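You operate a simulated robot arm through the tools that you are given. There is no shell and no other tool. Be economical: measure what you need, move in short steps, check, and stop when the job is done.

Carry out the task below with a simulated two-armed robot. There is one attempt and no reset: what you move stays moved.

JOB
Empty the tub and rinse the blue mug that soaks in it.
Fine: Stand the tall plug in the plug rest. Use the green tap and shut it. The mug goes on the drainer. Set down upright: blue mug. What is to be rubbed or washed off counts as gone when no trace of it is left.
Where things are to end (x, y in the base frame): blue mug within 60 mm of [490, 580].

The check looks at the end state, three seconds after you hand in, the way a careful person would. Anything else that was tipped, shoved, dropped, spilled or broken makes it a failure.

ROBOT AND FRAMES
Two 7-joint arms with two-finger parallel grippers on one trunk, on a base that drives. Base frame: it is fixed to the floor where the robot stands at the start and does not move with it; the origin is under the middle of the robot, x ahead of it, y to its left, z up. Units: mm, degrees, N and s.
The left shoulder is at the start at [50, 161, 1161], the right one opposite. With the tool pointing down near the work surface each hand reaches from about 100 to 620 mm from the robot's upright axis, wherever it stands, measured 20 degrees to its own side. Places, roughly: blue tap [800, 0, 1100]; drain hole of the tub [500, 200, 700]; drainer of the sink cabinet [600, 600, 800]; green tap [800, 300, 1100]; hole of the plug rest [700, 500, 900]; tall plug (4x4x11 cm) [500, 200, 700]; tub [600, 200, 700]. Payload 3.43 kg a hand.
The tool frame of a hand sits at the grasp point between the pads (the TCP): z along the fingers, y along the line on which they close. The tips reach 30 mm beyond it. The gripper opens to 94 mm. The fingers are 28 mm wide and 10 mm thick; the gripper's body (50 by 96 mm) begins 55 mm behind the TCP.
Orientation is that of the tool frame in the base frame, as [roll, pitch, yaw] about the fixed x, y, z axes, in that order (R = Rz(yaw) Ry(pitch) Rx(roll)). With the fingers straight down and closing along the base's y, the tool's x points along the base's -x, its y along +y and its z along -z.

CONTROLS
- The arms move only by the tool move_arm. It takes "left_commands", "right_commands" or both (then of equal length, played together; a hand with none holds still); each is a list of rows, each a list of 7 numbers: the turn, a rotation vector about the base's x, y, z in units of 90 degrees (1.0 is 90 degrees), then the shift along the base's x, y, z in units of 500 mm (1.0 is 500 mm), then the opening in per cent of the stroke, from 0 (shut) to 100 (fully open). In form: [[rx, ry, rz, x, y, z, jaw], ...]. A call has 1 to 12 rows; each row is the pose to reach, as a shift and turn from the pose commanded when the call began. A call with a number of a shift or a turn outside -1 to 1 is refused whole. A row lasts 0.2 s, in which the tool goes at most 50 mm and 8.6 degrees; a call with a longer step from one row to the next is refused whole, and so is a gripper value outside its range. Where a pose cannot be reached the arm comes as near as it can. A force on the tool above 40 N (or 10 N above the force at the start of the call, whichever is more), or a blocked arm, ends the call early, and 0.2 s more pass. The fingers move at their own pace (about 45 mm/s each) and stop on an object; they squeeze with about 33 N. The grip force told is the motor's: it shows also when the fingers shut on nothing. Time passes only in rows, and 0.2 s behind the last, so rows that repeat a pose let the fingers close. It gives the time, the measured TCP pose, the force on the tool (base axes), the opening and the grip force at its end, in the units of the frame above (readings bear some noise), with the torque about the TCP (base axes, N m) and any sound that the robot's microphone picked up.
- Cameras (640 x 400 px; columns grow to the right, rows downward): "scene" is now at [117.9, 52.6, 1313.8]; the picture's right is [0.58, -0.82, -0.00], its down [-0.21, -0.15, -0.96] and it looks along [0.79, 0.56, -0.26] (base axes); focal length 214 px, centre (320, 200). "left" rides on the left gripper at [76, -14, -102] in its tool frame; the picture's right is [0.18, 0.98, 0.00], its down [-0.75, 0.14, -0.64] and it looks along [-0.63, 0.12, 0.77] (tool axes); focal length 243 px, centre (320, 200). "right" rides on the right gripper at [76, 14, -103] in its tool frame; the picture's right is [-0.18, 0.98, 0.00], its down [-0.75, -0.14, -0.64] and it looks along [-0.63, -0.12, 0.77] (tool axes); focal length 243 px, centre (320, 200). There is no depth. A picture from a camera that has moved, and an enlarged one, comes with that camera's place and axes in the base frame and with its lens.
- get_image(camera): a new picture of that camera. No time passes.
- move_column(by): slides the trunk up (or, below 0, down) by that many mm; the arms and the scene camera ride with it, the base frame stays. It gives what a move gives, with no picture.
- base_move(legs): drives the robot by 1 to 6 legs, each [ahead, left, turn to the left] in mm, mm and degrees, along the robot's own axes; the way and the turn of a leg run together, so that a leg with both is an arc; at most 1500 mm and 180 degrees a leg. The arms and the cameras ride along, it lands a little off, and it stops where it bumps. It gives what a move gives.
- turn_head(pan, tilt): turns the head with the scene camera to pan (to the left, within 80 degrees either way) and tilt (down, from -29 to 69), counted from straight ahead of the robot. It gives what a move gives.
- zoom(camera, box): a new picture of the part [left, top, right, bottom] of that camera's present view, enlarged. No time passes.
- finish_job(): hands the job in; it is judged then, once.

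Work in short steps. Places have to be worked out from the pictures, the camera data and where the tool is seen: move nearer, look again, correct. Check each grasp and each placing, and mend what went wrong. You have 120 turns and 92 pictures in all, those below and enlarged ones among them. Open the grippers and draw the arms clear of the work before you hand the job in, unless the task says otherwise; then end with one line.

The tools are called after "Emit:" by a JSON object that holds its "method" and its "body". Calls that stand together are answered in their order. move_arm: Moves the arms, as the interface text tells. Its arguments: {"type":"object","properties":{"left_commands":{"type":"array","items":{"type":"array","items":{"type":"number"}}},"right_commands":{"type":"array","items":{"type":"array","items":{"type":"number"}}}},"required":[]} The other tools are called the same way: move_column (by) slides the trunk up or down; base_move (legs) drives the base; turn_head (pan, tilt) turns the head that bears the scene camera; get_image (camera) takes a picture; zoom (camera, box) takes an enlarged picture of a part of a camera's view; finish_job () hands the job in.

At the start:

```text
time_s: 0.0
left_tool_pos: [217.6, 270.1, 1356.9]
left_orientation: [179.9, 0.0, -179.9]
left_wrist_force: [-0.1, 0.6, 0.2]
left_ft_torque: [0.04, -0.05, 0.03]
left_width: 94.3
left_grip_force: 0.1
right_tool_pos: [285.6, 21.0, 1374.8]
right_orientation: [179.7, -0.1, 179.8]
right_wrist_force: [41.0, -26.6, -3.6]
right_ft_torque: [3.02, 4.17, 2.39]
right_width: 94.0
right_grip_force: 0.2
trunk travel left (down, up): [-188.0, 79.0]
robot x, y, heading: [-0.6, -1.3, 0.1]
head pan, tilt: [30.2, 18.6]
```

scene: 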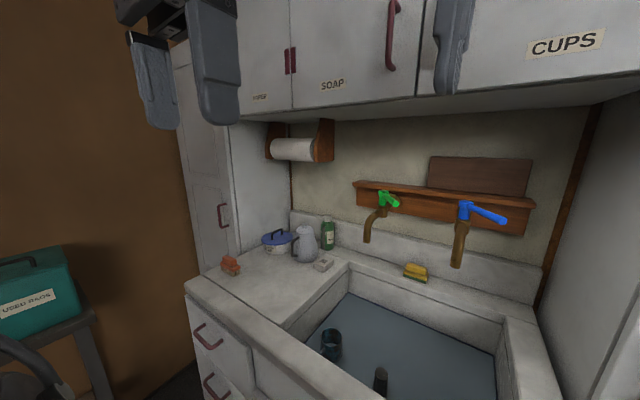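
right: 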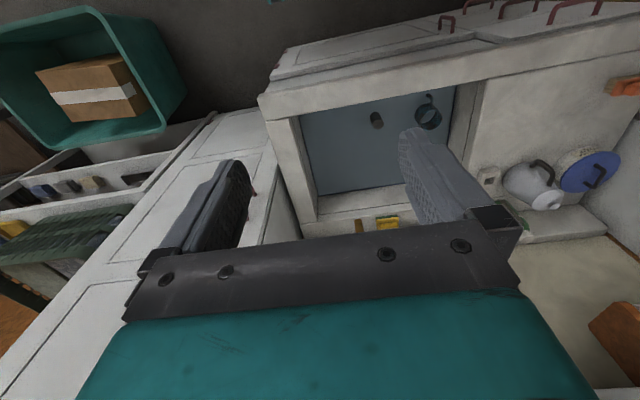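
left: 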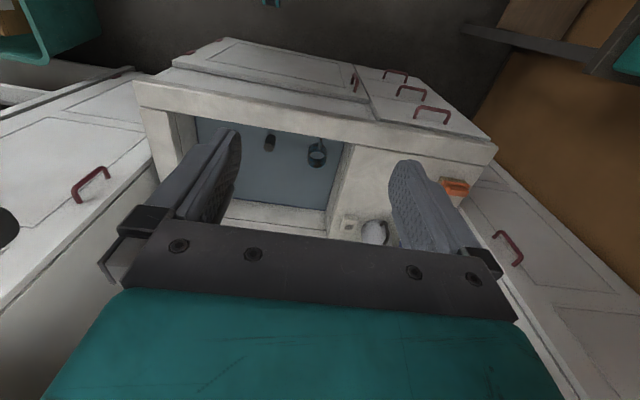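

The right wrist already reads a force, so it may be touching something. I'll look at the scene head-on and at the tub before moving.

Emit:
{"method": "turn_head", "body": {"pan": 20, "tilt": 50}}

Emit:
{"method": "get_image", "body": {"camera": "scene"}}

```text
time_s: 1.0
left_tool_pos: [215.8, 269.5, 1356.9]
left_orientation: [180.0, 0.0, 180.0]
left_wrist_force: [-0.2, -1.0, 0.3]
left_ft_torque: [-0.01, 0.0, 0.02]
left_width: 93.8
left_grip_force: 0.1
right_tool_pos: [288.3, 20.5, 1371.9]
right_orientation: [179.9, -0.2, 179.5]
right_wrist_force: [42.0, -8.0, -12.8]
right_ft_torque: [0.68, 3.49, 0.36]
right_width: 94.1
right_grip_force: 0.0
trunk travel left (down, up): [-188.0, 79.0]
robot x, y, heading: [1.0, 1.2, -0.0]
head pan, tilt: [20.0, 50.0]
```

```text
88 pictures are left
camera scene: at [127.8, 34.3, 1308.7], right [0.38, -0.93, 0.0], down [-0.29, -0.12, -0.95], along [0.88, 0.36, -0.31], focal length 214 px, centre (320, 200)
```

scene: 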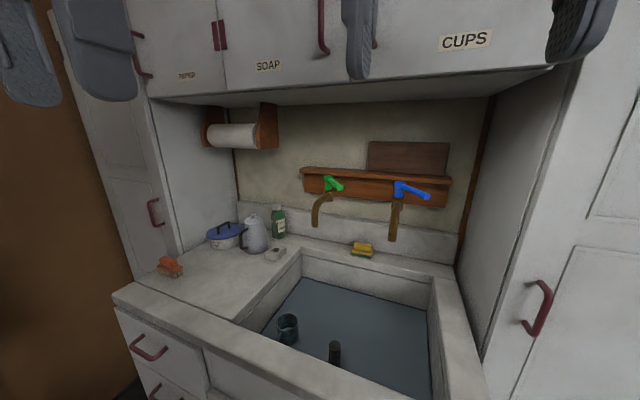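

The force pushes the right hand forward and to the right, so it is probably leaning on the head. I'll ease it forward and right and recheck the force.

Emit:
{"method": "move_arm", "body": {"right_commands": [[0, 0, 0, 0.03, -0.04, 0, 100], [0, 0, 0, 0.06, -0.1, 0, 100], [0, 0, 0, 0.06, -0.16, 0, 100], [0, 0, 0, 0.06, -0.22, 0, 100]]}}

Emit:
{"method": "get_image", "body": {"camera": "scene"}}

```text
time_s: 2.0
left_tool_pos: [217.1, 269.6, 1357.9]
left_orientation: [179.9, 0.1, 179.9]
left_wrist_force: [0.2, -0.6, 0.0]
left_ft_torque: [0.0, 0.03, -0.01]
left_width: 93.8
left_grip_force: 0.1
right_tool_pos: [312.8, -88.8, 1374.3]
right_orientation: [179.5, -0.1, 179.9]
right_wrist_force: [-0.4, -0.1, 0.6]
right_ft_torque: [0.04, 0.0, 0.0]
right_width: 94.0
right_grip_force: 0.1
trunk travel left (down, up): [-188.0, 79.0]
robot x, y, heading: [-1.4, -1.0, -0.0]
head pan, tilt: [20.0, 50.0]
```

```text
87 pictures are left
camera scene: at [113.6, 24.4, 1260.6], right [0.34, -0.94, 0.0], down [-0.72, -0.26, -0.64], along [0.6, 0.22, -0.77], focal length 214 px, centre (320, 200)
```

scene: 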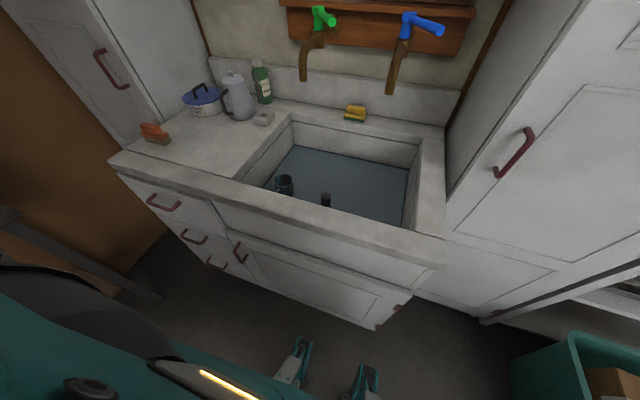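

The right hand is free and the head now tilts as commanded. I'll zoom in on the sink and on the drainer area.

Emit:
{"method": "zoom", "body": {"camera": "scene", "box": [220, 100, 460, 250]}}

Emit:
{"method": "zoom", "body": {"camera": "scene", "box": [120, 0, 360, 150]}}

```text
2.67 times, centred on (340, 175) of scene
camera zoom: at [113.6, 24.4, 1260.6], right [0.34, -0.94, 0.0], down [-0.72, -0.26, -0.64], along [0.6, 0.22, -0.77], focal length 572 px, centre (267, 267)
```

zoom: 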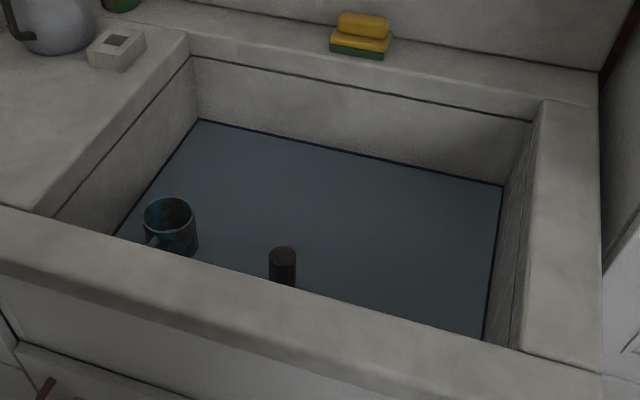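

```text
2.67 times, centred on (240, 75) of scene
camera zoom: at [113.6, 24.4, 1260.6], right [0.34, -0.94, 0.0], down [-0.72, -0.26, -0.64], along [0.6, 0.22, -0.77], focal length 572 px, centre (533, 533)
```

zoom: 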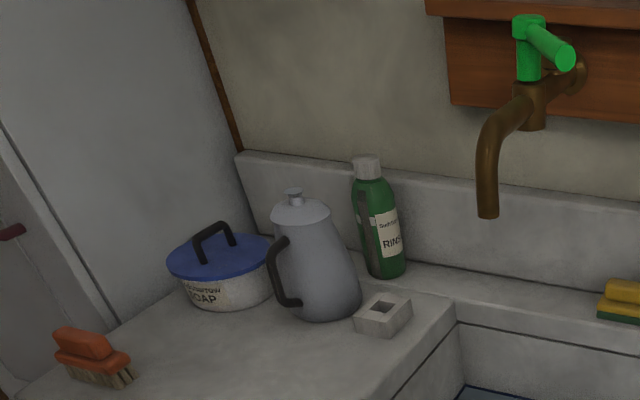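

The right hand is clear. I'll lower the left hand in front of the cabinet to view the tub from closer.

Emit:
{"method": "move_arm", "body": {"left_commands": [[0, 0, 0, 0, 0, -0.08, 100], [0, 0, 0, 0, 0, -0.17, 100], [0, 0, 0, 0, 0, -0.26, 100], [0, 0, 0, 0, 0, -0.35, 100], [0, 0, 0, 0.04, 0, -0.43, 100], [0, 0, 0, 0.1, 0, -0.5, 100], [0, 0, 0, 0.18, 0, -0.5, 100], [0, 0, 0, 0.26, 0, -0.5, 100]]}}

Emit:
{"method": "get_image", "body": {"camera": "left"}}

```text
time_s: 3.8
left_tool_pos: [348.0, 270.1, 1107.8]
left_orientation: [-180.0, -0.1, 179.9]
left_wrist_force: [-0.6, 0.0, -0.4]
left_ft_torque: [-0.03, 0.01, -0.01]
left_width: 94.3
left_grip_force: 0.1
right_tool_pos: [316.6, -88.1, 1374.3]
right_orientation: [179.8, -0.1, 179.8]
right_wrist_force: [0.3, -0.4, -0.2]
right_ft_torque: [-0.02, 0.04, 0.0]
right_width: 94.0
right_grip_force: 0.0
trunk travel left (down, up): [-188.0, 79.0]
robot x, y, heading: [1.1, -1.0, -0.0]
head pan, tilt: [20.0, 50.0]
```

```text
84 pictures are left
camera left: at [272.4, 255.3, 1209.0], right [-0.18, 0.98, 0.0], down [0.75, 0.14, 0.64], along [0.63, 0.12, -0.77], focal length 243 px, centre (320, 200)
```

left: 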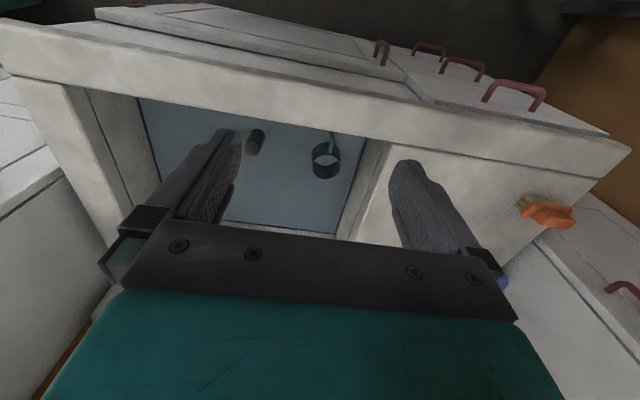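

Emit:
{"method": "zoom", "body": {"camera": "left", "box": [200, 90, 380, 220]}}

```text
3.08 times, centred on (290, 155) of left
camera zoom: at [272.4, 255.3, 1209.0], right [-0.18, 0.98, 0.0], down [0.75, 0.14, 0.64], along [0.63, 0.12, -0.77], focal length 746 px, centre (412, 338)
```

zoom: 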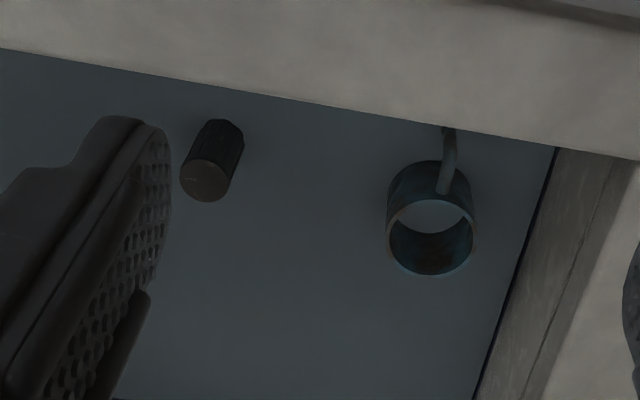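

The two views agree: plug top is about [544,161,738] and mug rim centre about [573,328,720], with its handle towards the front. I'll lower and retract the right hand before driving closer, so it clears the cupboard.

Emit:
{"method": "move_arm", "body": {"right_commands": [[0, 0, 0, -0.02, -0.04, -0.09, 50], [0, 0, 0, -0.04, -0.08, -0.17, 50], [0, 0, 0, -0.06, -0.1, -0.26, 50], [0, 0, 0, -0.08, -0.1, -0.35, 50], [0, 0, 0, -0.1, -0.1, -0.44, 50], [0, 0, 0, -0.14, -0.1, -0.52, 50], [0, 0, 0, -0.18, -0.1, -0.6, 50]]}}

Emit:
{"method": "turn_head", "body": {"pan": 20, "tilt": 65}}

Emit:
{"method": "get_image", "body": {"camera": "scene"}}

```text
refused: row 1 steps farther than a row can; nothing moved
```

```text
time_s: 4.5
left_tool_pos: [347.1, 270.1, 1107.1]
left_orientation: [180.0, 0.0, 180.0]
left_wrist_force: [0.5, -1.0, 1.1]
left_ft_torque: [0.02, -0.02, -0.03]
left_width: 93.9
left_grip_force: 0.1
right_tool_pos: [315.0, -87.8, 1373.8]
right_orientation: [179.7, -0.1, 179.8]
right_wrist_force: [0.9, 0.0, -0.1]
right_ft_torque: [0.0, 0.01, 0.02]
right_width: 94.1
right_grip_force: 0.0
trunk travel left (down, up): [-188.0, 79.0]
robot x, y, heading: [-1.5, -2.1, 0.1]
head pan, tilt: [20.0, 65.0]
```

```text
82 pictures are left
camera scene: at [98.6, 19.6, 1242.4], right [0.34, -0.94, 0.0], down [-0.85, -0.31, -0.42], along [0.4, 0.14, -0.91], focal length 214 px, centre (320, 200)
```

scene: 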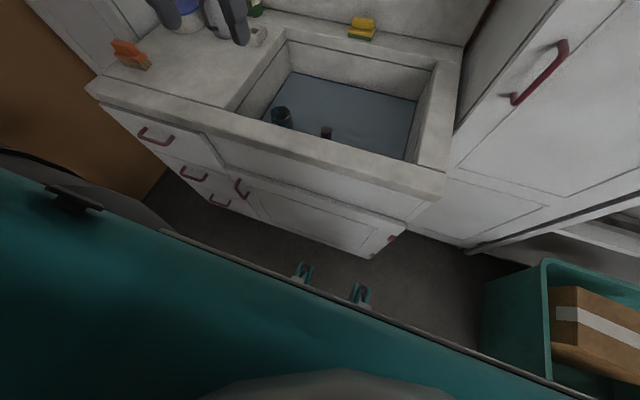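

The lower body has about 200 mm of room ahead. I'll redo the right-hand lowering with shorter rows.

Emit:
{"method": "move_arm", "body": {"right_commands": [[0, 0, 0, -0.02, -0.02, -0.08, 50], [0, 0, 0, -0.04, -0.04, -0.16, 50], [0, 0, 0, -0.06, -0.06, -0.24, 50], [0, 0, 0, -0.08, -0.08, -0.32, 50], [0, 0, 0, -0.1, -0.1, -0.4, 50], [0, 0, 0, -0.13, -0.12, -0.48, 50], [0, 0, 0, -0.16, -0.14, -0.56, 50]]}}

Emit:
{"method": "base_move", "body": {"legs": [[0, 150, 0], [120, 0, 0]]}}

Emit:
{"method": "turn_head", "body": {"pan": 25, "tilt": 40}}

Emit:
{"method": "get_image", "body": {"camera": "scene"}}

Emit:
{"method": "get_image", "body": {"camera": "left"}}

```text
time_s: 6.1
left_tool_pos: [348.5, 268.6, 1107.0]
left_orientation: [-180.0, 0.0, 179.9]
left_wrist_force: [0.2, -0.1, 0.5]
left_ft_torque: [0.01, 0.01, -0.02]
left_width: 93.9
left_grip_force: 0.1
right_tool_pos: [234.0, -158.0, 1094.6]
right_orientation: [179.7, -0.1, 179.7]
right_wrist_force: [0.6, 0.1, -0.1]
right_ft_torque: [0.01, -0.01, -0.02]
right_width: 47.2
right_grip_force: 0.0
trunk travel left (down, up): [-188.0, 79.0]
robot x, y, heading: [2.2, -1.7, 0.0]
head pan, tilt: [20.0, 65.0]
```

```text
time_s: 8.7
left_tool_pos: [390.7, 421.6, 1107.7]
left_orientation: [179.9, 0.1, -180.0]
left_wrist_force: [-0.4, -0.9, 0.0]
left_ft_torque: [0.01, -0.06, -0.01]
left_width: 93.9
left_grip_force: 0.0
right_tool_pos: [276.2, -6.1, 1095.5]
right_orientation: [179.7, -0.2, 179.6]
right_wrist_force: [-0.1, 0.1, 0.0]
right_ft_torque: [-0.01, -0.05, -0.04]
right_width: 47.2
right_grip_force: 0.0
trunk travel left (down, up): [-188.0, 79.0]
robot x, y, heading: [45.6, 151.0, -0.0]
head pan, tilt: [20.0, 65.0]
stopped in leg 2: the robot was blocked; the commanded pose is now the measured one
```

```text
time_s: 9.6
left_tool_pos: [391.4, 421.4, 1105.9]
left_orientation: [-180.0, 0.0, -180.0]
left_wrist_force: [-0.2, 0.3, 0.0]
left_ft_torque: [0.0, 0.0, -0.01]
left_width: 93.9
left_grip_force: 0.2
right_tool_pos: [278.2, -6.6, 1094.9]
right_orientation: [179.7, -0.1, 179.7]
right_wrist_force: [-0.7, 0.4, 0.0]
right_ft_torque: [-0.02, 0.01, 0.0]
right_width: 46.8
right_grip_force: 0.1
trunk travel left (down, up): [-188.0, 79.0]
robot x, y, heading: [46.0, 155.1, 0.0]
head pan, tilt: [25.0, 40.0]
```

```text
81 pictures are left
camera scene: at [161.6, 185.8, 1274.5], right [0.42, -0.91, 0.0], down [-0.58, -0.27, -0.77], along [0.69, 0.32, -0.64], focal length 214 px, centre (320, 200)
```

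scene: 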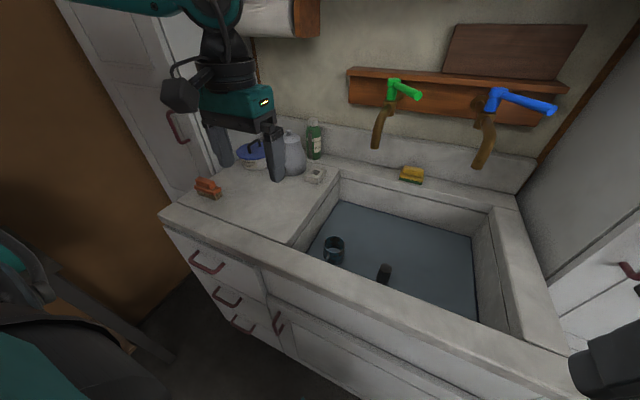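

```text
80 pictures are left
camera left: at [315.1, 406.4, 1209.1], right [-0.18, 0.98, 0.0], down [0.75, 0.14, 0.64], along [0.63, 0.12, -0.77], focal length 243 px, centre (320, 200)
```

left: 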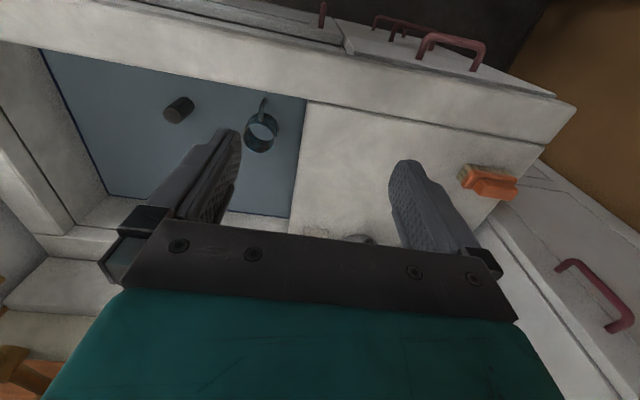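

The base was blocked at x≈46. I'll look straight down to see what it touches.

Emit:
{"method": "turn_head", "body": {"pan": 0, "tilt": 69}}

Emit:
{"method": "get_image", "body": {"camera": "scene"}}

```text
time_s: 10.5
left_tool_pos: [392.3, 422.3, 1107.4]
left_orientation: [180.0, -0.1, -180.0]
left_wrist_force: [0.6, 0.8, -0.3]
left_ft_torque: [-0.01, -0.02, 0.0]
left_width: 94.1
left_grip_force: 0.0
right_tool_pos: [276.5, -5.7, 1095.2]
right_orientation: [179.7, -0.2, 179.7]
right_wrist_force: [0.3, -0.5, -0.2]
right_ft_torque: [0.0, -0.01, 0.02]
right_width: 46.7
right_grip_force: 0.1
trunk travel left (down, up): [-188.0, 79.0]
robot x, y, heading: [41.3, 151.8, -0.1]
head pan, tilt: [0.0, 68.8]
```

```text
79 pictures are left
camera scene: at [140.4, 150.0, 1238.5], right [0.0, -1.0, 0.0], down [-0.93, 0.0, -0.36], along [0.36, 0.0, -0.93], focal length 214 px, centre (320, 200)
```

scene: 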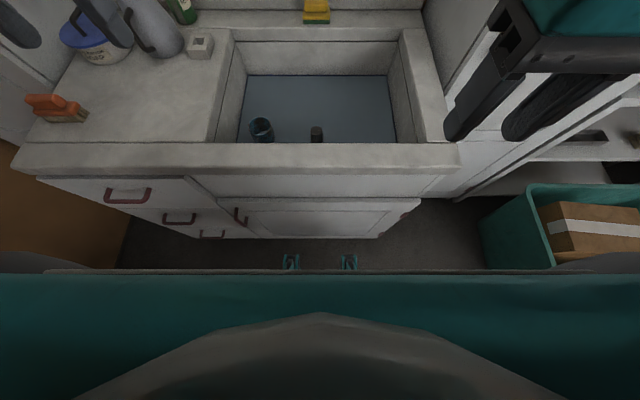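

I can't see the contact point from here. I'll shift left, which the plug rest needs anyway, and try ahead again.

Emit:
{"method": "base_move", "body": {"legs": [[0, 100, 0], [80, 0, 0]]}}

```text
time_s: 12.3
left_tool_pos: [391.2, 521.4, 1107.3]
left_orientation: [179.9, 0.1, 180.0]
left_wrist_force: [0.3, -1.1, 0.1]
left_ft_torque: [0.01, 0.0, -0.01]
left_width: 93.8
left_grip_force: 0.1
right_tool_pos: [277.5, 93.9, 1094.8]
right_orientation: [179.8, -0.2, 179.7]
right_wrist_force: [-0.4, 1.2, 0.6]
right_ft_torque: [0.01, 0.02, -0.02]
right_width: 47.0
right_grip_force: 0.0
trunk travel left (down, up): [-188.0, 79.0]
robot x, y, heading: [41.0, 245.8, -0.0]
head pan, tilt: [0.0, 68.8]
stopped in leg 2: the robot was blocked; the commanded pose is now the measured one
```

The base limit is x≈43, so reaching the plug rest needs care. I'll look from here to fix the rest, tap and rim positions.

Emit:
{"method": "turn_head", "body": {"pan": 10, "tilt": 35}}

Emit:
{"method": "get_image", "body": {"camera": "scene"}}

Emit:
{"method": "zoom", "body": {"camera": "scene", "box": [160, 120, 400, 270]}}

```text
time_s: 13.3
left_tool_pos: [392.0, 521.2, 1106.6]
left_orientation: [179.9, 0.0, 180.0]
left_wrist_force: [-0.3, -0.3, 0.1]
left_ft_torque: [-0.01, -0.01, 0.01]
left_width: 94.1
left_grip_force: 0.1
right_tool_pos: [276.3, 93.0, 1093.8]
right_orientation: [179.7, -0.3, 179.6]
right_wrist_force: [-0.3, 0.0, -0.5]
right_ft_torque: [-0.03, 0.01, 0.02]
right_width: 47.0
right_grip_force: 0.1
trunk travel left (down, up): [-188.0, 79.0]
robot x, y, heading: [43.9, 251.5, -0.0]
head pan, tilt: [10.0, 35.0]
```

```text
78 pictures are left
camera scene: at [171.2, 265.1, 1282.1], right [0.17, -0.98, 0.0], down [-0.57, -0.1, -0.82], along [0.81, 0.14, -0.57], focal length 214 px, centre (320, 200)
```

scene: 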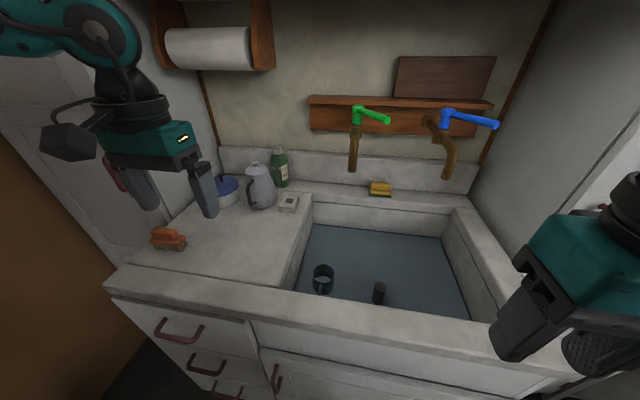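

```text
2.67 times, centred on (280, 195) of scene
camera zoom: at [171.2, 265.1, 1282.1], right [0.17, -0.98, 0.0], down [-0.57, -0.1, -0.82], along [0.81, 0.14, -0.57], focal length 572 px, centre (427, 213)
```

zoom: 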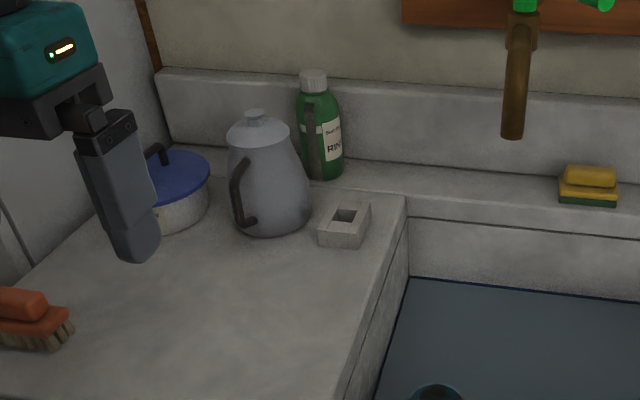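

The rest hole comes out at about [750,471,855], the spout end at [655,269,1035], and the green lever runs from [783,271,1150] to its tip at [680,201,1152]. Turning the robot right puts the left shoulder nearer the wall, so I'll test a −40° turn.

Emit:
{"method": "base_move", "body": {"legs": [[-40, 0, -40]]}}

```text
time_s: 15.6
left_tool_pos: [447.0, 247.8, 1107.2]
left_orientation: [179.9, 0.0, 140.1]
left_wrist_force: [0.0, 0.0, 0.2]
left_ft_torque: [0.02, -0.01, 0.03]
left_width: 93.9
left_grip_force: 0.1
right_tool_pos: [84.8, -8.2, 1094.8]
right_orientation: [179.7, -0.2, 139.8]
right_wrist_force: [0.5, -0.5, -0.8]
right_ft_torque: [-0.01, -0.05, 0.03]
right_width: 46.8
right_grip_force: 0.0
trunk travel left (down, up): [-188.0, 79.0]
robot x, y, heading: [6.6, 261.7, -39.9]
head pan, tilt: [10.0, 35.0]
```

The turn went through freely. Now I'll drive along base +x and see how close it gets.

Emit:
{"method": "base_move", "body": {"legs": [[77, 64, 0]]}}

```text
time_s: 16.6
left_tool_pos: [483.3, 248.7, 1105.8]
left_orientation: [179.9, -0.1, 140.2]
left_wrist_force: [-0.7, -0.4, -0.7]
left_ft_torque: [-0.01, 0.01, -0.02]
left_width: 93.8
left_grip_force: 0.1
right_tool_pos: [121.0, -6.8, 1094.4]
right_orientation: [179.6, -0.1, 139.9]
right_wrist_force: [0.5, -0.8, 0.1]
right_ft_torque: [-0.04, -0.02, -0.02]
right_width: 47.1
right_grip_force: 0.1
trunk travel left (down, up): [-188.0, 79.0]
robot x, y, heading: [40.2, 259.7, -39.6]
head pan, tilt: [10.0, 35.0]
stopped in leg 1: the robot was blocked; the commanded pose is now the measured one
```

The base behaves as round, so at −40° the left shoulder is about 140 mm nearer the wall. I'll bring the left hand over the tub to see the plug's shape and the water level.

Emit:
{"method": "move_arm", "body": {"left_commands": [[0, 0, 0, 0.0, -0.05, -0.06, 100], [0, 0, 0, 0.0, -0.08, -0.15, 100], [0, 0, 0, 0.0, -0.08, -0.24, 100], [0, 0, 0, 0.0, -0.08, -0.32, 100]]}}

Emit:
{"method": "get_image", "body": {"camera": "left"}}

```text
time_s: 17.6
left_tool_pos: [483.6, 209.7, 944.4]
left_orientation: [-180.0, -0.1, 140.2]
left_wrist_force: [0.1, 0.9, 0.5]
left_ft_torque: [-0.02, 0.01, 0.01]
left_width: 93.9
left_grip_force: 0.1
right_tool_pos: [122.9, -7.1, 1095.4]
right_orientation: [179.6, -0.3, 139.9]
right_wrist_force: [-0.7, 0.3, 0.0]
right_ft_torque: [0.0, 0.04, -0.01]
right_width: 47.0
right_grip_force: 0.0
trunk travel left (down, up): [-188.0, 79.0]
robot x, y, heading: [46.7, 265.4, -40.0]
head pan, tilt: [10.0, 35.0]
```

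```text
76 pictures are left
camera left: at [416.0, 246.4, 1047.3], right [0.49, 0.87, 0.0], down [0.67, -0.37, 0.64], along [0.56, -0.31, -0.77], focal length 243 px, centre (320, 200)
```

left: 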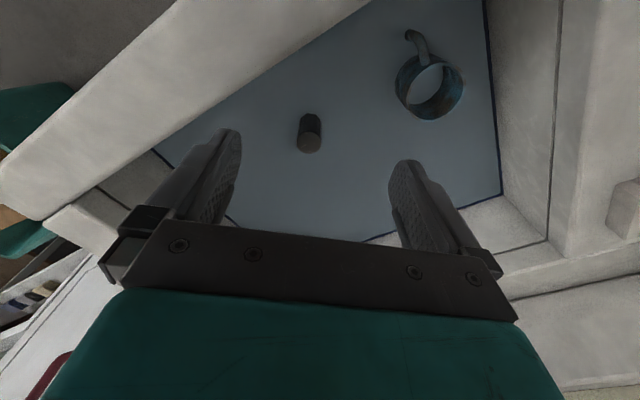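

Emit:
{"method": "zoom", "body": {"camera": "left", "box": [270, 95, 350, 165]}}

Emit:
{"method": "zoom", "body": {"camera": "left", "box": [370, 10, 510, 140]}}

```text
5.71 times, centred on (310, 130) of left
camera zoom: at [416.0, 246.4, 1047.3], right [0.49, 0.87, 0.0], down [0.67, -0.37, 0.64], along [0.56, -0.31, -0.77], focal length 1386 px, centre (377, 600)
```

zoom: 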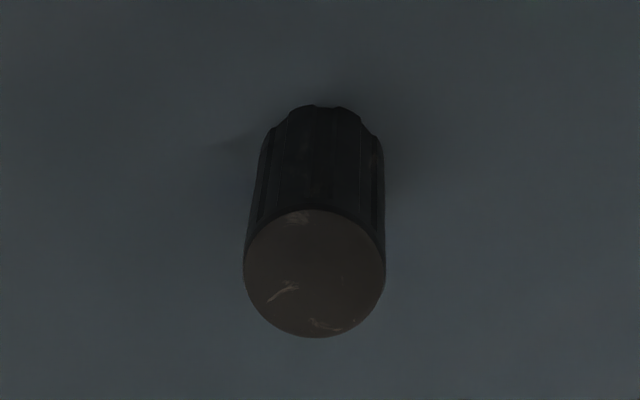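

```text
3.08 times, centred on (440, 75) of left
camera zoom: at [416.0, 246.4, 1047.3], right [0.49, 0.87, 0.0], down [0.67, -0.37, 0.64], along [0.56, -0.31, -0.77], focal length 746 px, centre (-49, 585)
```

zoom: 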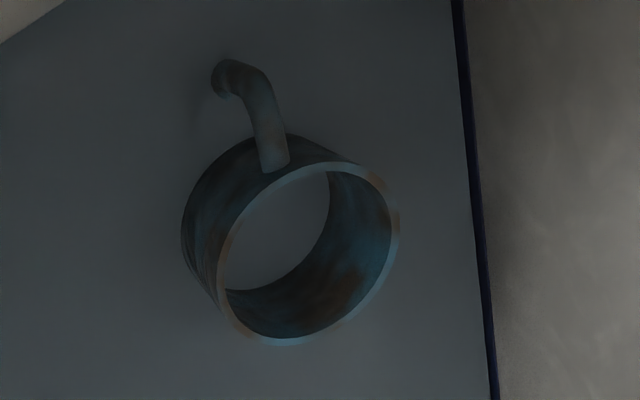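

The plug is round and fluted, so its rotation in the rest doesn't matter. For clearance from the kettle and more reach, I'll turn the left hand to yaw ~225 with a 20° lean back and right.

Emit:
{"method": "move_arm", "body": {"left_commands": [[0.001, -0.022, 0.085, 0, 0, 0.02, 80], [0.002, -0.044, 0.17, 0, 0, 0.04, 80], [0.003, -0.066, 0.255, 0, 0, 0.06, 80], [0.004, -0.088, 0.34, 0, 0, 0.06, 80], [0.005, -0.11, 0.425, 0, 0, 0.06, 80], [0.006, -0.133, 0.51, 0, 0, 0.06, 80], [0.007, -0.155, 0.595, 0, 0, 0.06, 80], [0.008, -0.177, 0.68, 0, 0, 0.06, 80], [0.009, -0.199, 0.764, 0, 0, 0.06, 80], [0.01, -0.221, 0.849, 0, 0, 0.06, 80], [0.0105, -0.2436, 0.9342, 0, 0, 0.06, 80], [0.0105, -0.2436, 0.9342, 0, 0, 0.06, 80]]}}

Emit:
{"method": "get_image", "body": {"camera": "left"}}

Emit:
{"method": "get_image", "body": {"camera": "scene"}}

```text
time_s: 20.2
left_tool_pos: [485.5, 209.7, 975.6]
left_orientation: [-180.0, 19.8, -134.5]
left_wrist_force: [0.2, -0.4, 0.1]
left_ft_torque: [0.01, 0.02, 0.02]
left_width: 75.1
left_grip_force: 0.2
right_tool_pos: [122.5, -6.9, 1095.0]
right_orientation: [179.6, -0.2, 139.9]
right_wrist_force: [1.4, 0.1, 0.0]
right_ft_torque: [0.0, -0.02, -0.02]
right_width: 46.9
right_grip_force: 0.0
trunk travel left (down, up): [-188.0, 79.0]
robot x, y, heading: [39.4, 263.9, -40.3]
head pan, tilt: [10.0, 35.0]
```

```text
73 pictures are left
camera left: at [419.3, 122.5, 1046.3], right [-0.82, 0.57, -0.06], down [0.24, 0.45, 0.86], along [0.52, 0.69, -0.51], focal length 243 px, centre (320, 200)
```

left: 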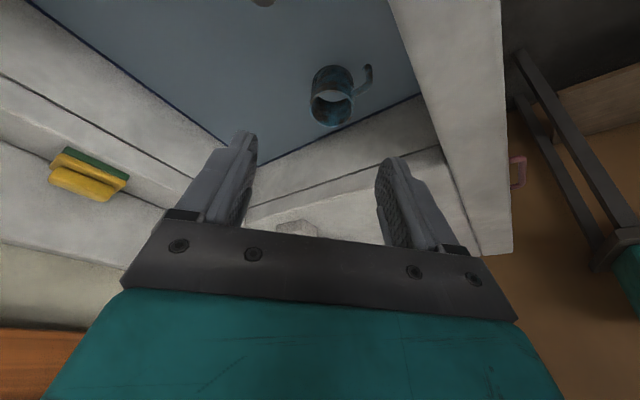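

```text
72 pictures are left
camera scene: at [151.5, 193.4, 1282.2], right [-0.5, -0.87, 0.0], down [-0.5, 0.29, -0.82], along [0.71, -0.41, -0.57], focal length 214 px, centre (320, 200)
```

scene: 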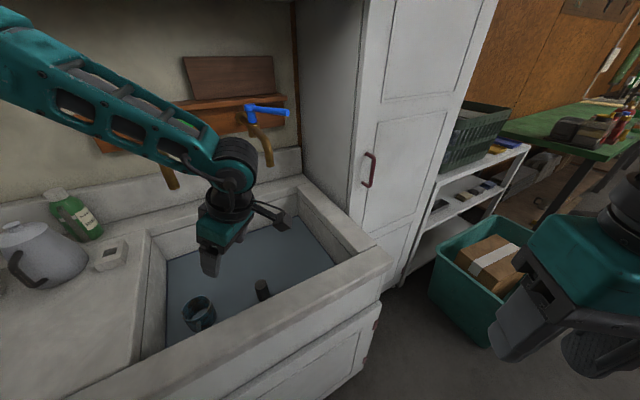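

The orientation is reachable, but down in the tub the leaned camera box would come too close to the front rim. I'll grasp the plug vertically at yaw 140 instead, so I'm turning back and moving over the plug.

Emit:
{"method": "move_arm", "body": {"left_commands": [[-0.001, 0.022, -0.085, 0.01, -0.01, 0, 80], [-0.002, 0.044, -0.17, 0.02, -0.02, 0, 80], [-0.003, 0.066, -0.255, 0.03, -0.03, 0, 80], [-0.004, 0.088, -0.34, 0.04, -0.04, 0, 80], [-0.005, 0.11, -0.425, 0.05, -0.05, 0, 80], [-0.006, 0.133, -0.51, 0.06, -0.06, 0, 80], [-0.007, 0.155, -0.595, 0.07, -0.07, 0, 80], [-0.008, 0.177, -0.68, 0.08, -0.075, 0, 80], [-0.009, 0.199, -0.764, 0.09, -0.08, 0, 80], [-0.01, 0.221, -0.849, 0.1, -0.09, 0, 80], [-0.0105, 0.2436, -0.9342, 0.117, -0.1, 0, 80], [-0.0105, 0.2436, -0.9342, 0.117, -0.1, 0, 80]]}}

Emit:
{"method": "get_image", "body": {"camera": "left"}}

```text
time_s: 22.8
left_tool_pos: [541.6, 157.4, 975.9]
left_orientation: [-180.0, -0.2, 140.2]
left_wrist_force: [0.2, 0.1, -0.2]
left_ft_torque: [0.02, 0.03, 0.0]
left_width: 75.2
left_grip_force: 0.0
right_tool_pos: [122.1, -7.5, 1094.7]
right_orientation: [179.7, -0.2, 139.9]
right_wrist_force: [-0.1, -0.3, -0.2]
right_ft_torque: [0.0, 0.02, 0.0]
right_width: 47.1
right_grip_force: 0.0
trunk travel left (down, up): [-188.0, 79.0]
robot x, y, heading: [43.2, 266.7, -39.8]
head pan, tilt: [10.0, 35.0]
```

```text
71 pictures are left
camera left: at [474.7, 195.5, 1078.3], right [0.49, 0.87, 0.0], down [0.67, -0.37, 0.64], along [0.56, -0.31, -0.77], focal length 243 px, centre (320, 200)
```

left: 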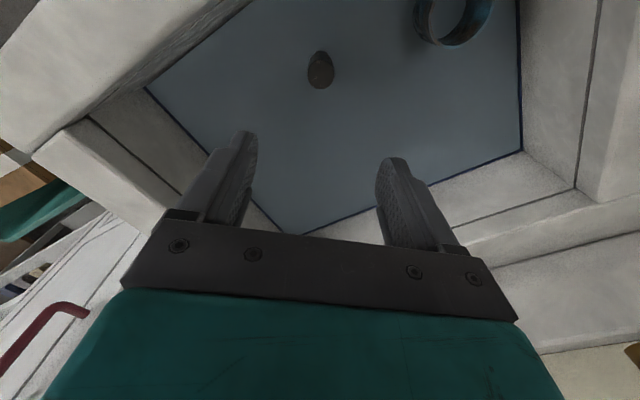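

The plug sits directly under the hand, at about [543,159]. I'll lower to TCP z≈722 and close.

Emit:
{"method": "move_arm", "body": {"left_commands": [[0, 0, 0, 0.002, 0.003, -0.09, 80], [0, 0, 0, 0.003, 0.003, -0.18, 80], [0, 0, 0, 0.003, 0.003, -0.27, 80], [0, 0, 0, 0.003, 0.003, -0.36, 80], [0, 0, 0, 0.003, 0.003, -0.44, 80], [0, 0, 0, 0.003, 0.003, -0.508, 80], [0, 0, 0, 0.003, 0.003, -0.508, 80], [0, 0, 0, 0.003, 0.003, -0.508, 20], [0, 0, 0, 0.003, 0.003, -0.508, 20], [0, 0, 0, 0.003, 0.003, -0.508, 20]]}}

Emit:
{"method": "get_image", "body": {"camera": "left"}}

```text
time_s: 25.0
left_tool_pos: [539.8, 213.1, 810.4]
left_orientation: [-180.0, -0.1, 140.3]
left_wrist_force: [-0.4, -0.8, -0.1]
left_ft_torque: [0.02, 0.02, 0.0]
left_width: 18.7
left_grip_force: 0.0
left hand out of reach, approached as far as the arm can: row 3, 4, 5, 6, 7, 8, 9, 10
right_tool_pos: [122.8, -7.3, 1095.0]
right_orientation: [179.6, -0.2, 139.9]
right_wrist_force: [0.2, 0.7, 0.5]
right_ft_torque: [-0.01, 0.0, 0.01]
right_width: 47.1
right_grip_force: 0.1
trunk travel left (down, up): [-188.0, 79.0]
robot x, y, heading: [48.1, 265.5, -40.0]
head pan, tilt: [10.0, 35.0]
```

```text
70 pictures are left
camera left: at [470.4, 249.2, 912.5], right [0.49, 0.87, 0.0], down [0.67, -0.37, 0.64], along [0.56, -0.31, -0.77], focal length 243 px, centre (320, 200)
```

left: 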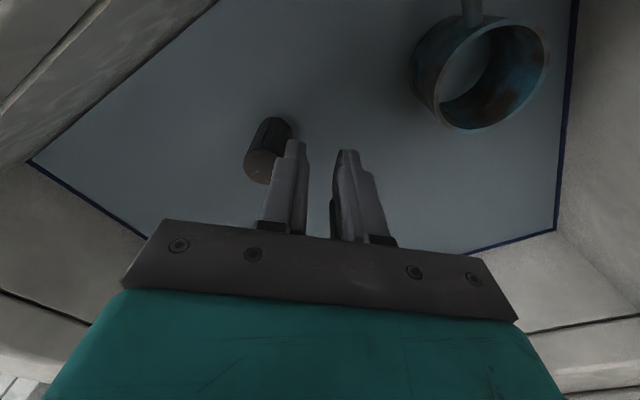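

The target is out of reach at this trunk height, and nothing was touched. I'll raise the hand, reopen it and lower the trunk by 170.

Emit:
{"method": "move_arm", "body": {"left_commands": [[0, 0, 0, 0, -0.02, 0.08, 80], [0, 0, 0, 0, -0.06, 0.16, 80], [0, 0, 0, 0, -0.1, 0.25, 80], [0, 0, 0, 0, -0.1, 0.33, 80], [0, 0, 0, 0, -0.1, 0.33, 80]]}}

Emit:
{"method": "move_column", "body": {"by": -170}}

Emit:
{"method": "get_image", "body": {"camera": "left"}}

```text
time_s: 26.2
left_tool_pos: [541.7, 162.9, 975.4]
left_orientation: [180.0, -0.2, 140.3]
left_wrist_force: [0.1, -0.2, 0.3]
left_ft_torque: [0.0, -0.02, -0.02]
left_width: 75.3
left_grip_force: 0.2
right_tool_pos: [122.0, -7.3, 1095.0]
right_orientation: [179.5, -0.3, 139.9]
right_wrist_force: [0.1, 0.5, 1.1]
right_ft_torque: [-0.02, 0.02, 0.0]
right_width: 46.7
right_grip_force: 0.1
trunk travel left (down, up): [-188.0, 79.0]
robot x, y, heading: [47.3, 267.5, -39.6]
head pan, tilt: [10.0, 35.0]
```

```text
time_s: 28.1
left_tool_pos: [541.7, 164.0, 805.2]
left_orientation: [-179.9, -0.2, 140.2]
left_wrist_force: [0.0, 0.1, -0.3]
left_ft_torque: [0.01, -0.01, 0.01]
left_width: 75.2
left_grip_force: 0.0
right_tool_pos: [122.9, -6.2, 924.5]
right_orientation: [179.5, -0.3, 139.9]
right_wrist_force: [1.0, 1.1, 0.0]
right_ft_torque: [-0.02, -0.02, 0.01]
right_width: 47.1
right_grip_force: 0.1
trunk travel left (down, up): [-18.0, 249.0]
robot x, y, heading: [42.2, 260.5, -39.7]
head pan, tilt: [10.0, 35.0]
```

```text
69 pictures are left
camera left: at [473.7, 200.6, 907.6], right [0.49, 0.87, 0.0], down [0.67, -0.37, 0.64], along [0.56, -0.31, -0.77], focal length 243 px, centre (320, 200)
```

left: 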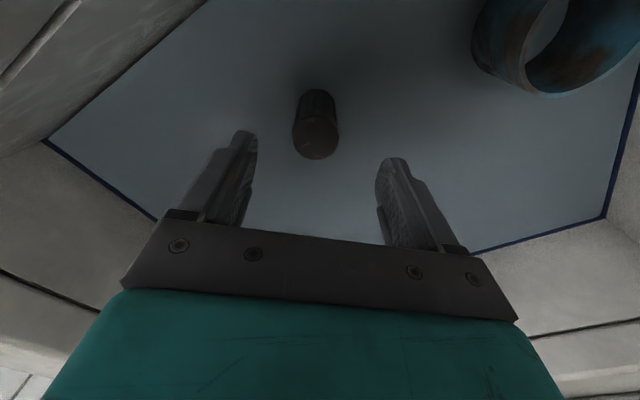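

The plug top reads [544,158]. I'll lower 83 mm onto it and close.

Emit:
{"method": "move_arm", "body": {"left_commands": [[0, 0, 0, 0.005, -0.011, -0.06, 80], [0, 0, 0, 0.005, -0.011, -0.12, 80], [0, 0, 0, 0.005, -0.011, -0.166, 80], [0, 0, 0, 0.005, -0.011, -0.166, 80], [0, 0, 0, 0.005, -0.011, -0.166, 15], [0, 0, 0, 0.005, -0.011, -0.166, 15], [0, 0, 0, 0.005, -0.011, -0.166, 15], [0, 0, 0, 0.005, -0.011, -0.166, 15]]}}

Emit:
{"method": "get_image", "body": {"camera": "left"}}

```text
time_s: 29.9
left_tool_pos: [544.5, 158.0, 721.9]
left_orientation: [180.0, -0.2, 140.3]
left_wrist_force: [-0.9, -2.2, -1.0]
left_ft_torque: [-0.06, -0.05, 0.1]
left_width: 35.1
left_grip_force: 33.5
right_tool_pos: [123.3, -7.5, 924.9]
right_orientation: [179.6, -0.2, 139.9]
right_wrist_force: [0.7, -0.3, -0.1]
right_ft_torque: [-0.03, -0.02, 0.02]
right_width: 47.2
right_grip_force: 0.2
trunk travel left (down, up): [-18.0, 249.0]
robot x, y, heading: [42.7, 260.8, -39.8]
head pan, tilt: [10.0, 35.0]
```

```text
68 pictures are left
camera left: at [476.2, 194.9, 825.0], right [0.49, 0.87, 0.0], down [0.67, -0.37, 0.64], along [0.56, -0.31, -0.77], focal length 243 px, centre (320, 200)
```

left: 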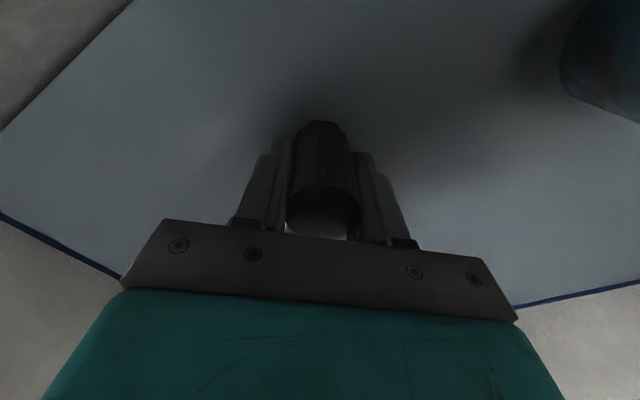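

The plug is gripped at 35 mm width. I'll pull it straight up slowly.

Emit:
{"method": "move_arm", "body": {"left_commands": [[0, 0, 0, 0, 0, 0.02, 10], [0, 0, 0, 0, 0, 0.04, 10], [0, 0, 0, 0, 0, 0.07, 10], [0, 0, 0, 0, 0, 0.12, 10], [0, 0, 0, 0, 0, 0.18, 10], [0, 0, 0, 0, 0, 0.24, 10]]}}

Emit:
{"method": "get_image", "body": {"camera": "left"}}

```text
time_s: 31.4
left_tool_pos: [545.2, 157.0, 841.6]
left_orientation: [-180.0, -0.2, 140.3]
left_wrist_force: [0.8, 0.0, -0.8]
left_ft_torque: [0.0, -0.03, -0.01]
left_width: 33.3
left_grip_force: 33.5
right_tool_pos: [122.4, -6.2, 926.6]
right_orientation: [179.6, -0.2, 139.9]
right_wrist_force: [0.5, 0.0, 0.0]
right_ft_torque: [0.04, 0.0, 0.02]
right_width: 47.1
right_grip_force: 0.0
trunk travel left (down, up): [-18.0, 249.0]
robot x, y, heading: [47.3, 262.4, -39.8]
head pan, tilt: [10.0, 35.0]
```

```text
67 pictures are left
camera left: at [476.8, 194.3, 944.2], right [0.49, 0.87, 0.0], down [0.67, -0.37, 0.64], along [0.56, -0.31, -0.77], focal length 243 px, centre (320, 200)
```

left: 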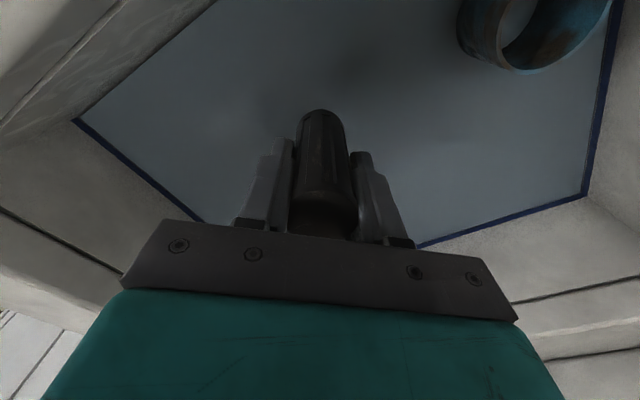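

The plug is out, still held, and the water should be draining. I'll raise the trunk with the plug over the tub to let it drip, then bring the hand back clear of the spout.

Emit:
{"method": "move_column", "body": {"by": 170}}

Emit:
{"method": "move_arm", "body": {"left_commands": [[0, 0, 0, 0, 0, 0, 10], [0, 0, 0, 0, 0, 0, 10], [0, 0, 0, 0, 0, 0, 10], [0, 0, 0, -0.02, 0.03, 0.02, 10], [0, 0, 0, -0.05, 0.09, 0.03, 10], [0, 0, 0, -0.08, 0.15, 0.04, 10], [0, 0, 0, -0.11, 0.2, 0.04, 10], [0, 0, 0, -0.11, 0.2, 0.04, 10]]}}

Emit:
{"method": "get_image", "body": {"camera": "left"}}

```text
time_s: 33.3
left_tool_pos: [545.2, 156.6, 1011.4]
left_orientation: [-180.0, -0.2, 140.2]
left_wrist_force: [0.1, -0.4, -0.6]
left_ft_torque: [-0.03, 0.0, 0.01]
left_width: 33.0
left_grip_force: 33.4
right_tool_pos: [122.1, -8.4, 1096.1]
right_orientation: [179.6, -0.2, 139.9]
right_wrist_force: [-0.8, 0.6, -0.5]
right_ft_torque: [0.02, 0.0, -0.02]
right_width: 47.4
right_grip_force: 0.1
trunk travel left (down, up): [-188.0, 79.0]
robot x, y, heading: [44.4, 260.3, -39.8]
head pan, tilt: [10.0, 35.0]
```

```text
time_s: 35.1
left_tool_pos: [489.2, 257.7, 1031.5]
left_orientation: [-179.9, -0.2, 140.2]
left_wrist_force: [0.1, -0.3, -0.5]
left_ft_torque: [0.0, 0.01, 0.01]
left_width: 33.1
left_grip_force: 32.9
right_tool_pos: [122.8, -6.6, 1094.9]
right_orientation: [179.6, -0.3, 139.9]
right_wrist_force: [0.4, -0.2, -0.7]
right_ft_torque: [-0.01, 0.0, 0.0]
right_width: 47.2
right_grip_force: 0.0
trunk travel left (down, up): [-188.0, 79.0]
robot x, y, heading: [42.8, 264.4, -39.8]
head pan, tilt: [10.0, 35.0]
```

```text
66 pictures are left
camera left: at [421.8, 294.4, 1134.0], right [0.49, 0.87, 0.0], down [0.67, -0.37, 0.64], along [0.56, -0.31, -0.77], focal length 243 px, centre (320, 200)
```

left: 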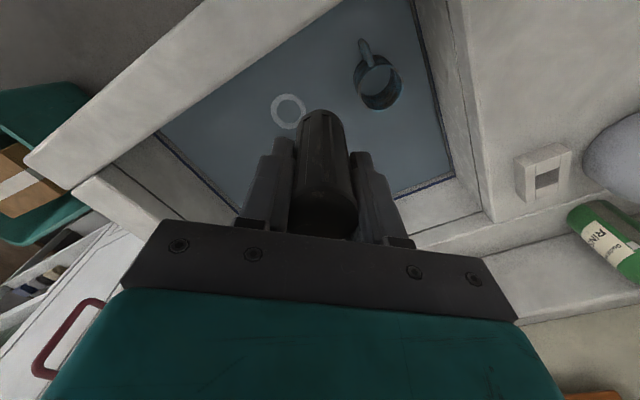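

The drain ring is visible and the rest hole again reads about [745,472]. I'll drive left and turn to about −65° to shorten the reach to the rest.

Emit:
{"method": "base_move", "body": {"legs": [[-134, 136, 0], [0, 0, -25]]}}

Emit:
{"method": "turn_head", "body": {"pan": 75, "tilt": 35}}

Emit:
{"method": "get_image", "body": {"camera": "scene"}}

```text
time_s: 38.2
left_tool_pos: [430.2, 257.9, 1031.7]
left_orientation: [180.0, -0.3, 115.1]
left_wrist_force: [-0.6, -0.5, -0.6]
left_ft_torque: [0.0, -0.03, -0.04]
left_width: 32.9
left_grip_force: 33.1
right_tool_pos: [-15.8, 175.1, 1093.7]
right_orientation: [179.6, -0.2, 114.8]
right_wrist_force: [0.3, 1.3, -0.1]
right_ft_torque: [0.01, 0.01, 0.0]
right_width: 46.8
right_grip_force: 0.1
trunk travel left (down, up): [-188.0, 79.0]
robot x, y, heading: [26.8, 455.7, -65.0]
head pan, tilt: [10.0, 35.0]
```

```text
time_s: 39.6
left_tool_pos: [430.4, 257.8, 1030.9]
left_orientation: [-179.9, -0.2, 115.1]
left_wrist_force: [0.1, 0.6, -0.5]
left_ft_torque: [-0.01, -0.02, 0.01]
left_width: 33.1
left_grip_force: 33.0
right_tool_pos: [-15.1, 175.5, 1094.9]
right_orientation: [179.6, -0.2, 114.7]
right_wrist_force: [-0.3, -0.3, -0.3]
right_ft_torque: [-0.04, -0.01, 0.0]
right_width: 47.0
right_grip_force: 0.1
trunk travel left (down, up): [-188.0, 79.0]
robot x, y, heading: [28.1, 453.1, -64.8]
head pan, tilt: [75.0, 35.0]
```

```text
65 pictures are left
camera scene: at [133.8, 431.9, 1282.2], right [0.17, -0.99, 0.0], down [-0.57, -0.1, -0.82], along [0.81, 0.14, -0.57], focal length 214 px, centre (320, 200)
```

scene: 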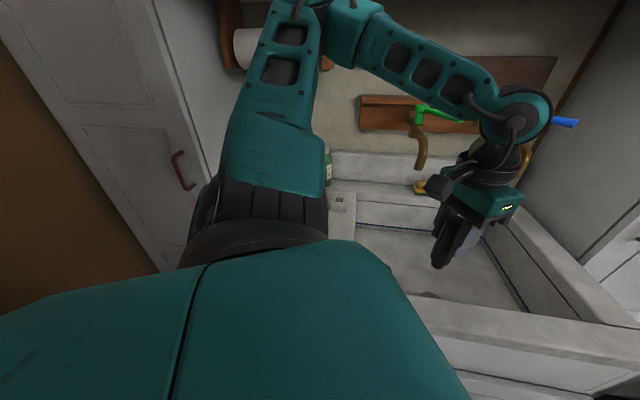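

The tub floor looks bare now. I'll nudge the base closer, then carry the plug left and turn the hand to yaw 180.

Emit:
{"method": "base_move", "body": {"legs": [[6, 12, 0]]}}

Emit:
{"method": "move_arm", "body": {"left_commands": [[0, 0, 0.09, 0.02, 0.04, 0.02, 10], [0, 0, 0.18, 0.04, 0.1, 0.04, 10], [0, 0, 0.27, 0.06, 0.16, 0.05, 10], [0, 0, 0.36, 0.08, 0.22, 0.06, 10], [0, 0, 0.45, 0.1, 0.28, 0.06, 10], [0, 0, 0.54, 0.14, 0.34, 0.06, 10], [0, 0, 0.63, 0.2, 0.38, 0.06, 10], [0, 0, 0.72, 0.27, 0.4, 0.06, 10], [0, 0, 0.72, 0.34, 0.41, 0.06, 10], [0, 0, 0.72, 0.4, 0.42, 0.06, 10]]}}

Emit:
{"method": "get_image", "body": {"camera": "left"}}

Emit:
{"method": "get_image", "body": {"camera": "scene"}}

```text
time_s: 40.3
left_tool_pos: [430.3, 257.4, 1031.8]
left_orientation: [180.0, -0.2, 115.2]
left_wrist_force: [-0.1, 0.9, -0.6]
left_ft_torque: [0.03, -0.01, 0.03]
left_width: 33.1
left_grip_force: 32.7
right_tool_pos: [-14.2, 174.0, 1093.6]
right_orientation: [179.7, -0.2, 114.8]
right_wrist_force: [0.3, -0.4, 0.8]
right_ft_torque: [-0.01, 0.0, 0.02]
right_width: 47.1
right_grip_force: 0.0
trunk travel left (down, up): [-188.0, 79.0]
robot x, y, heading: [32.5, 454.7, -65.0]
head pan, tilt: [75.0, 35.0]
stopped in leg 1: the robot was blocked; the commanded pose is now the measured one
```

```text
time_s: 42.5
left_tool_pos: [631.6, 468.7, 1060.6]
left_orientation: [-180.0, -0.2, 179.9]
left_wrist_force: [0.4, 1.5, -1.0]
left_ft_torque: [0.0, -0.01, -0.02]
left_width: 32.7
left_grip_force: 32.5
right_tool_pos: [-14.5, 174.1, 1095.0]
right_orientation: [179.6, -0.2, 114.8]
right_wrist_force: [0.0, -1.0, -0.2]
right_ft_torque: [0.04, 0.02, 0.02]
right_width: 47.0
right_grip_force: 0.0
trunk travel left (down, up): [-188.0, 79.0]
robot x, y, heading: [30.8, 456.9, -64.9]
head pan, tilt: [75.0, 35.0]
```

```text
64 pictures are left
camera left: at [555.2, 453.9, 1163.3], right [-0.18, 0.98, 0.0], down [0.76, 0.14, 0.64], along [0.63, 0.12, -0.77], focal length 243 px, centre (320, 200)
```

left: 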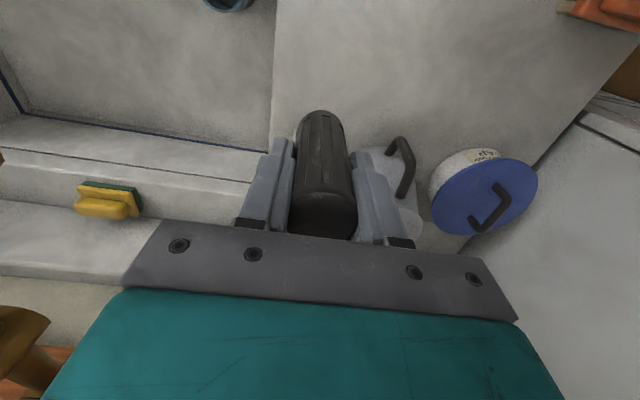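

```text
63 pictures are left
camera scene: at [134.4, 431.7, 1282.1], right [0.17, -0.98, 0.0], down [-0.57, -0.1, -0.82], along [0.81, 0.14, -0.57], focal length 214 px, centre (320, 200)
```

scene: 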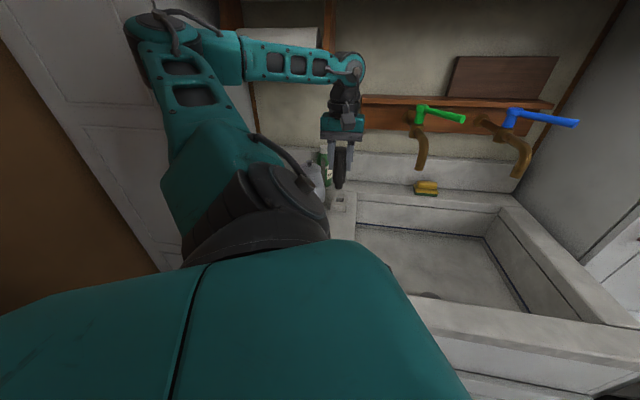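

The scene view shows both the rest and the plug. I'll zoom in to fix the alignment.

Emit:
{"method": "zoom", "body": {"camera": "scene", "box": [290, 130, 390, 230]}}

```text
4.00 times, centred on (340, 180) of scene
camera zoom: at [134.4, 431.7, 1282.1], right [0.17, -0.98, 0.0], down [-0.57, -0.1, -0.82], along [0.81, 0.14, -0.57], focal length 858 px, centre (240, 280)
```

zoom: 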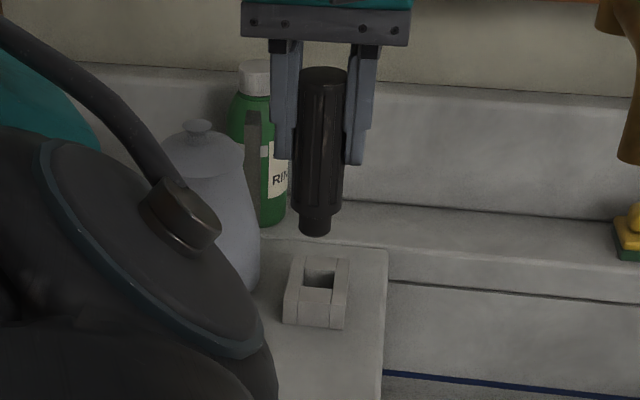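

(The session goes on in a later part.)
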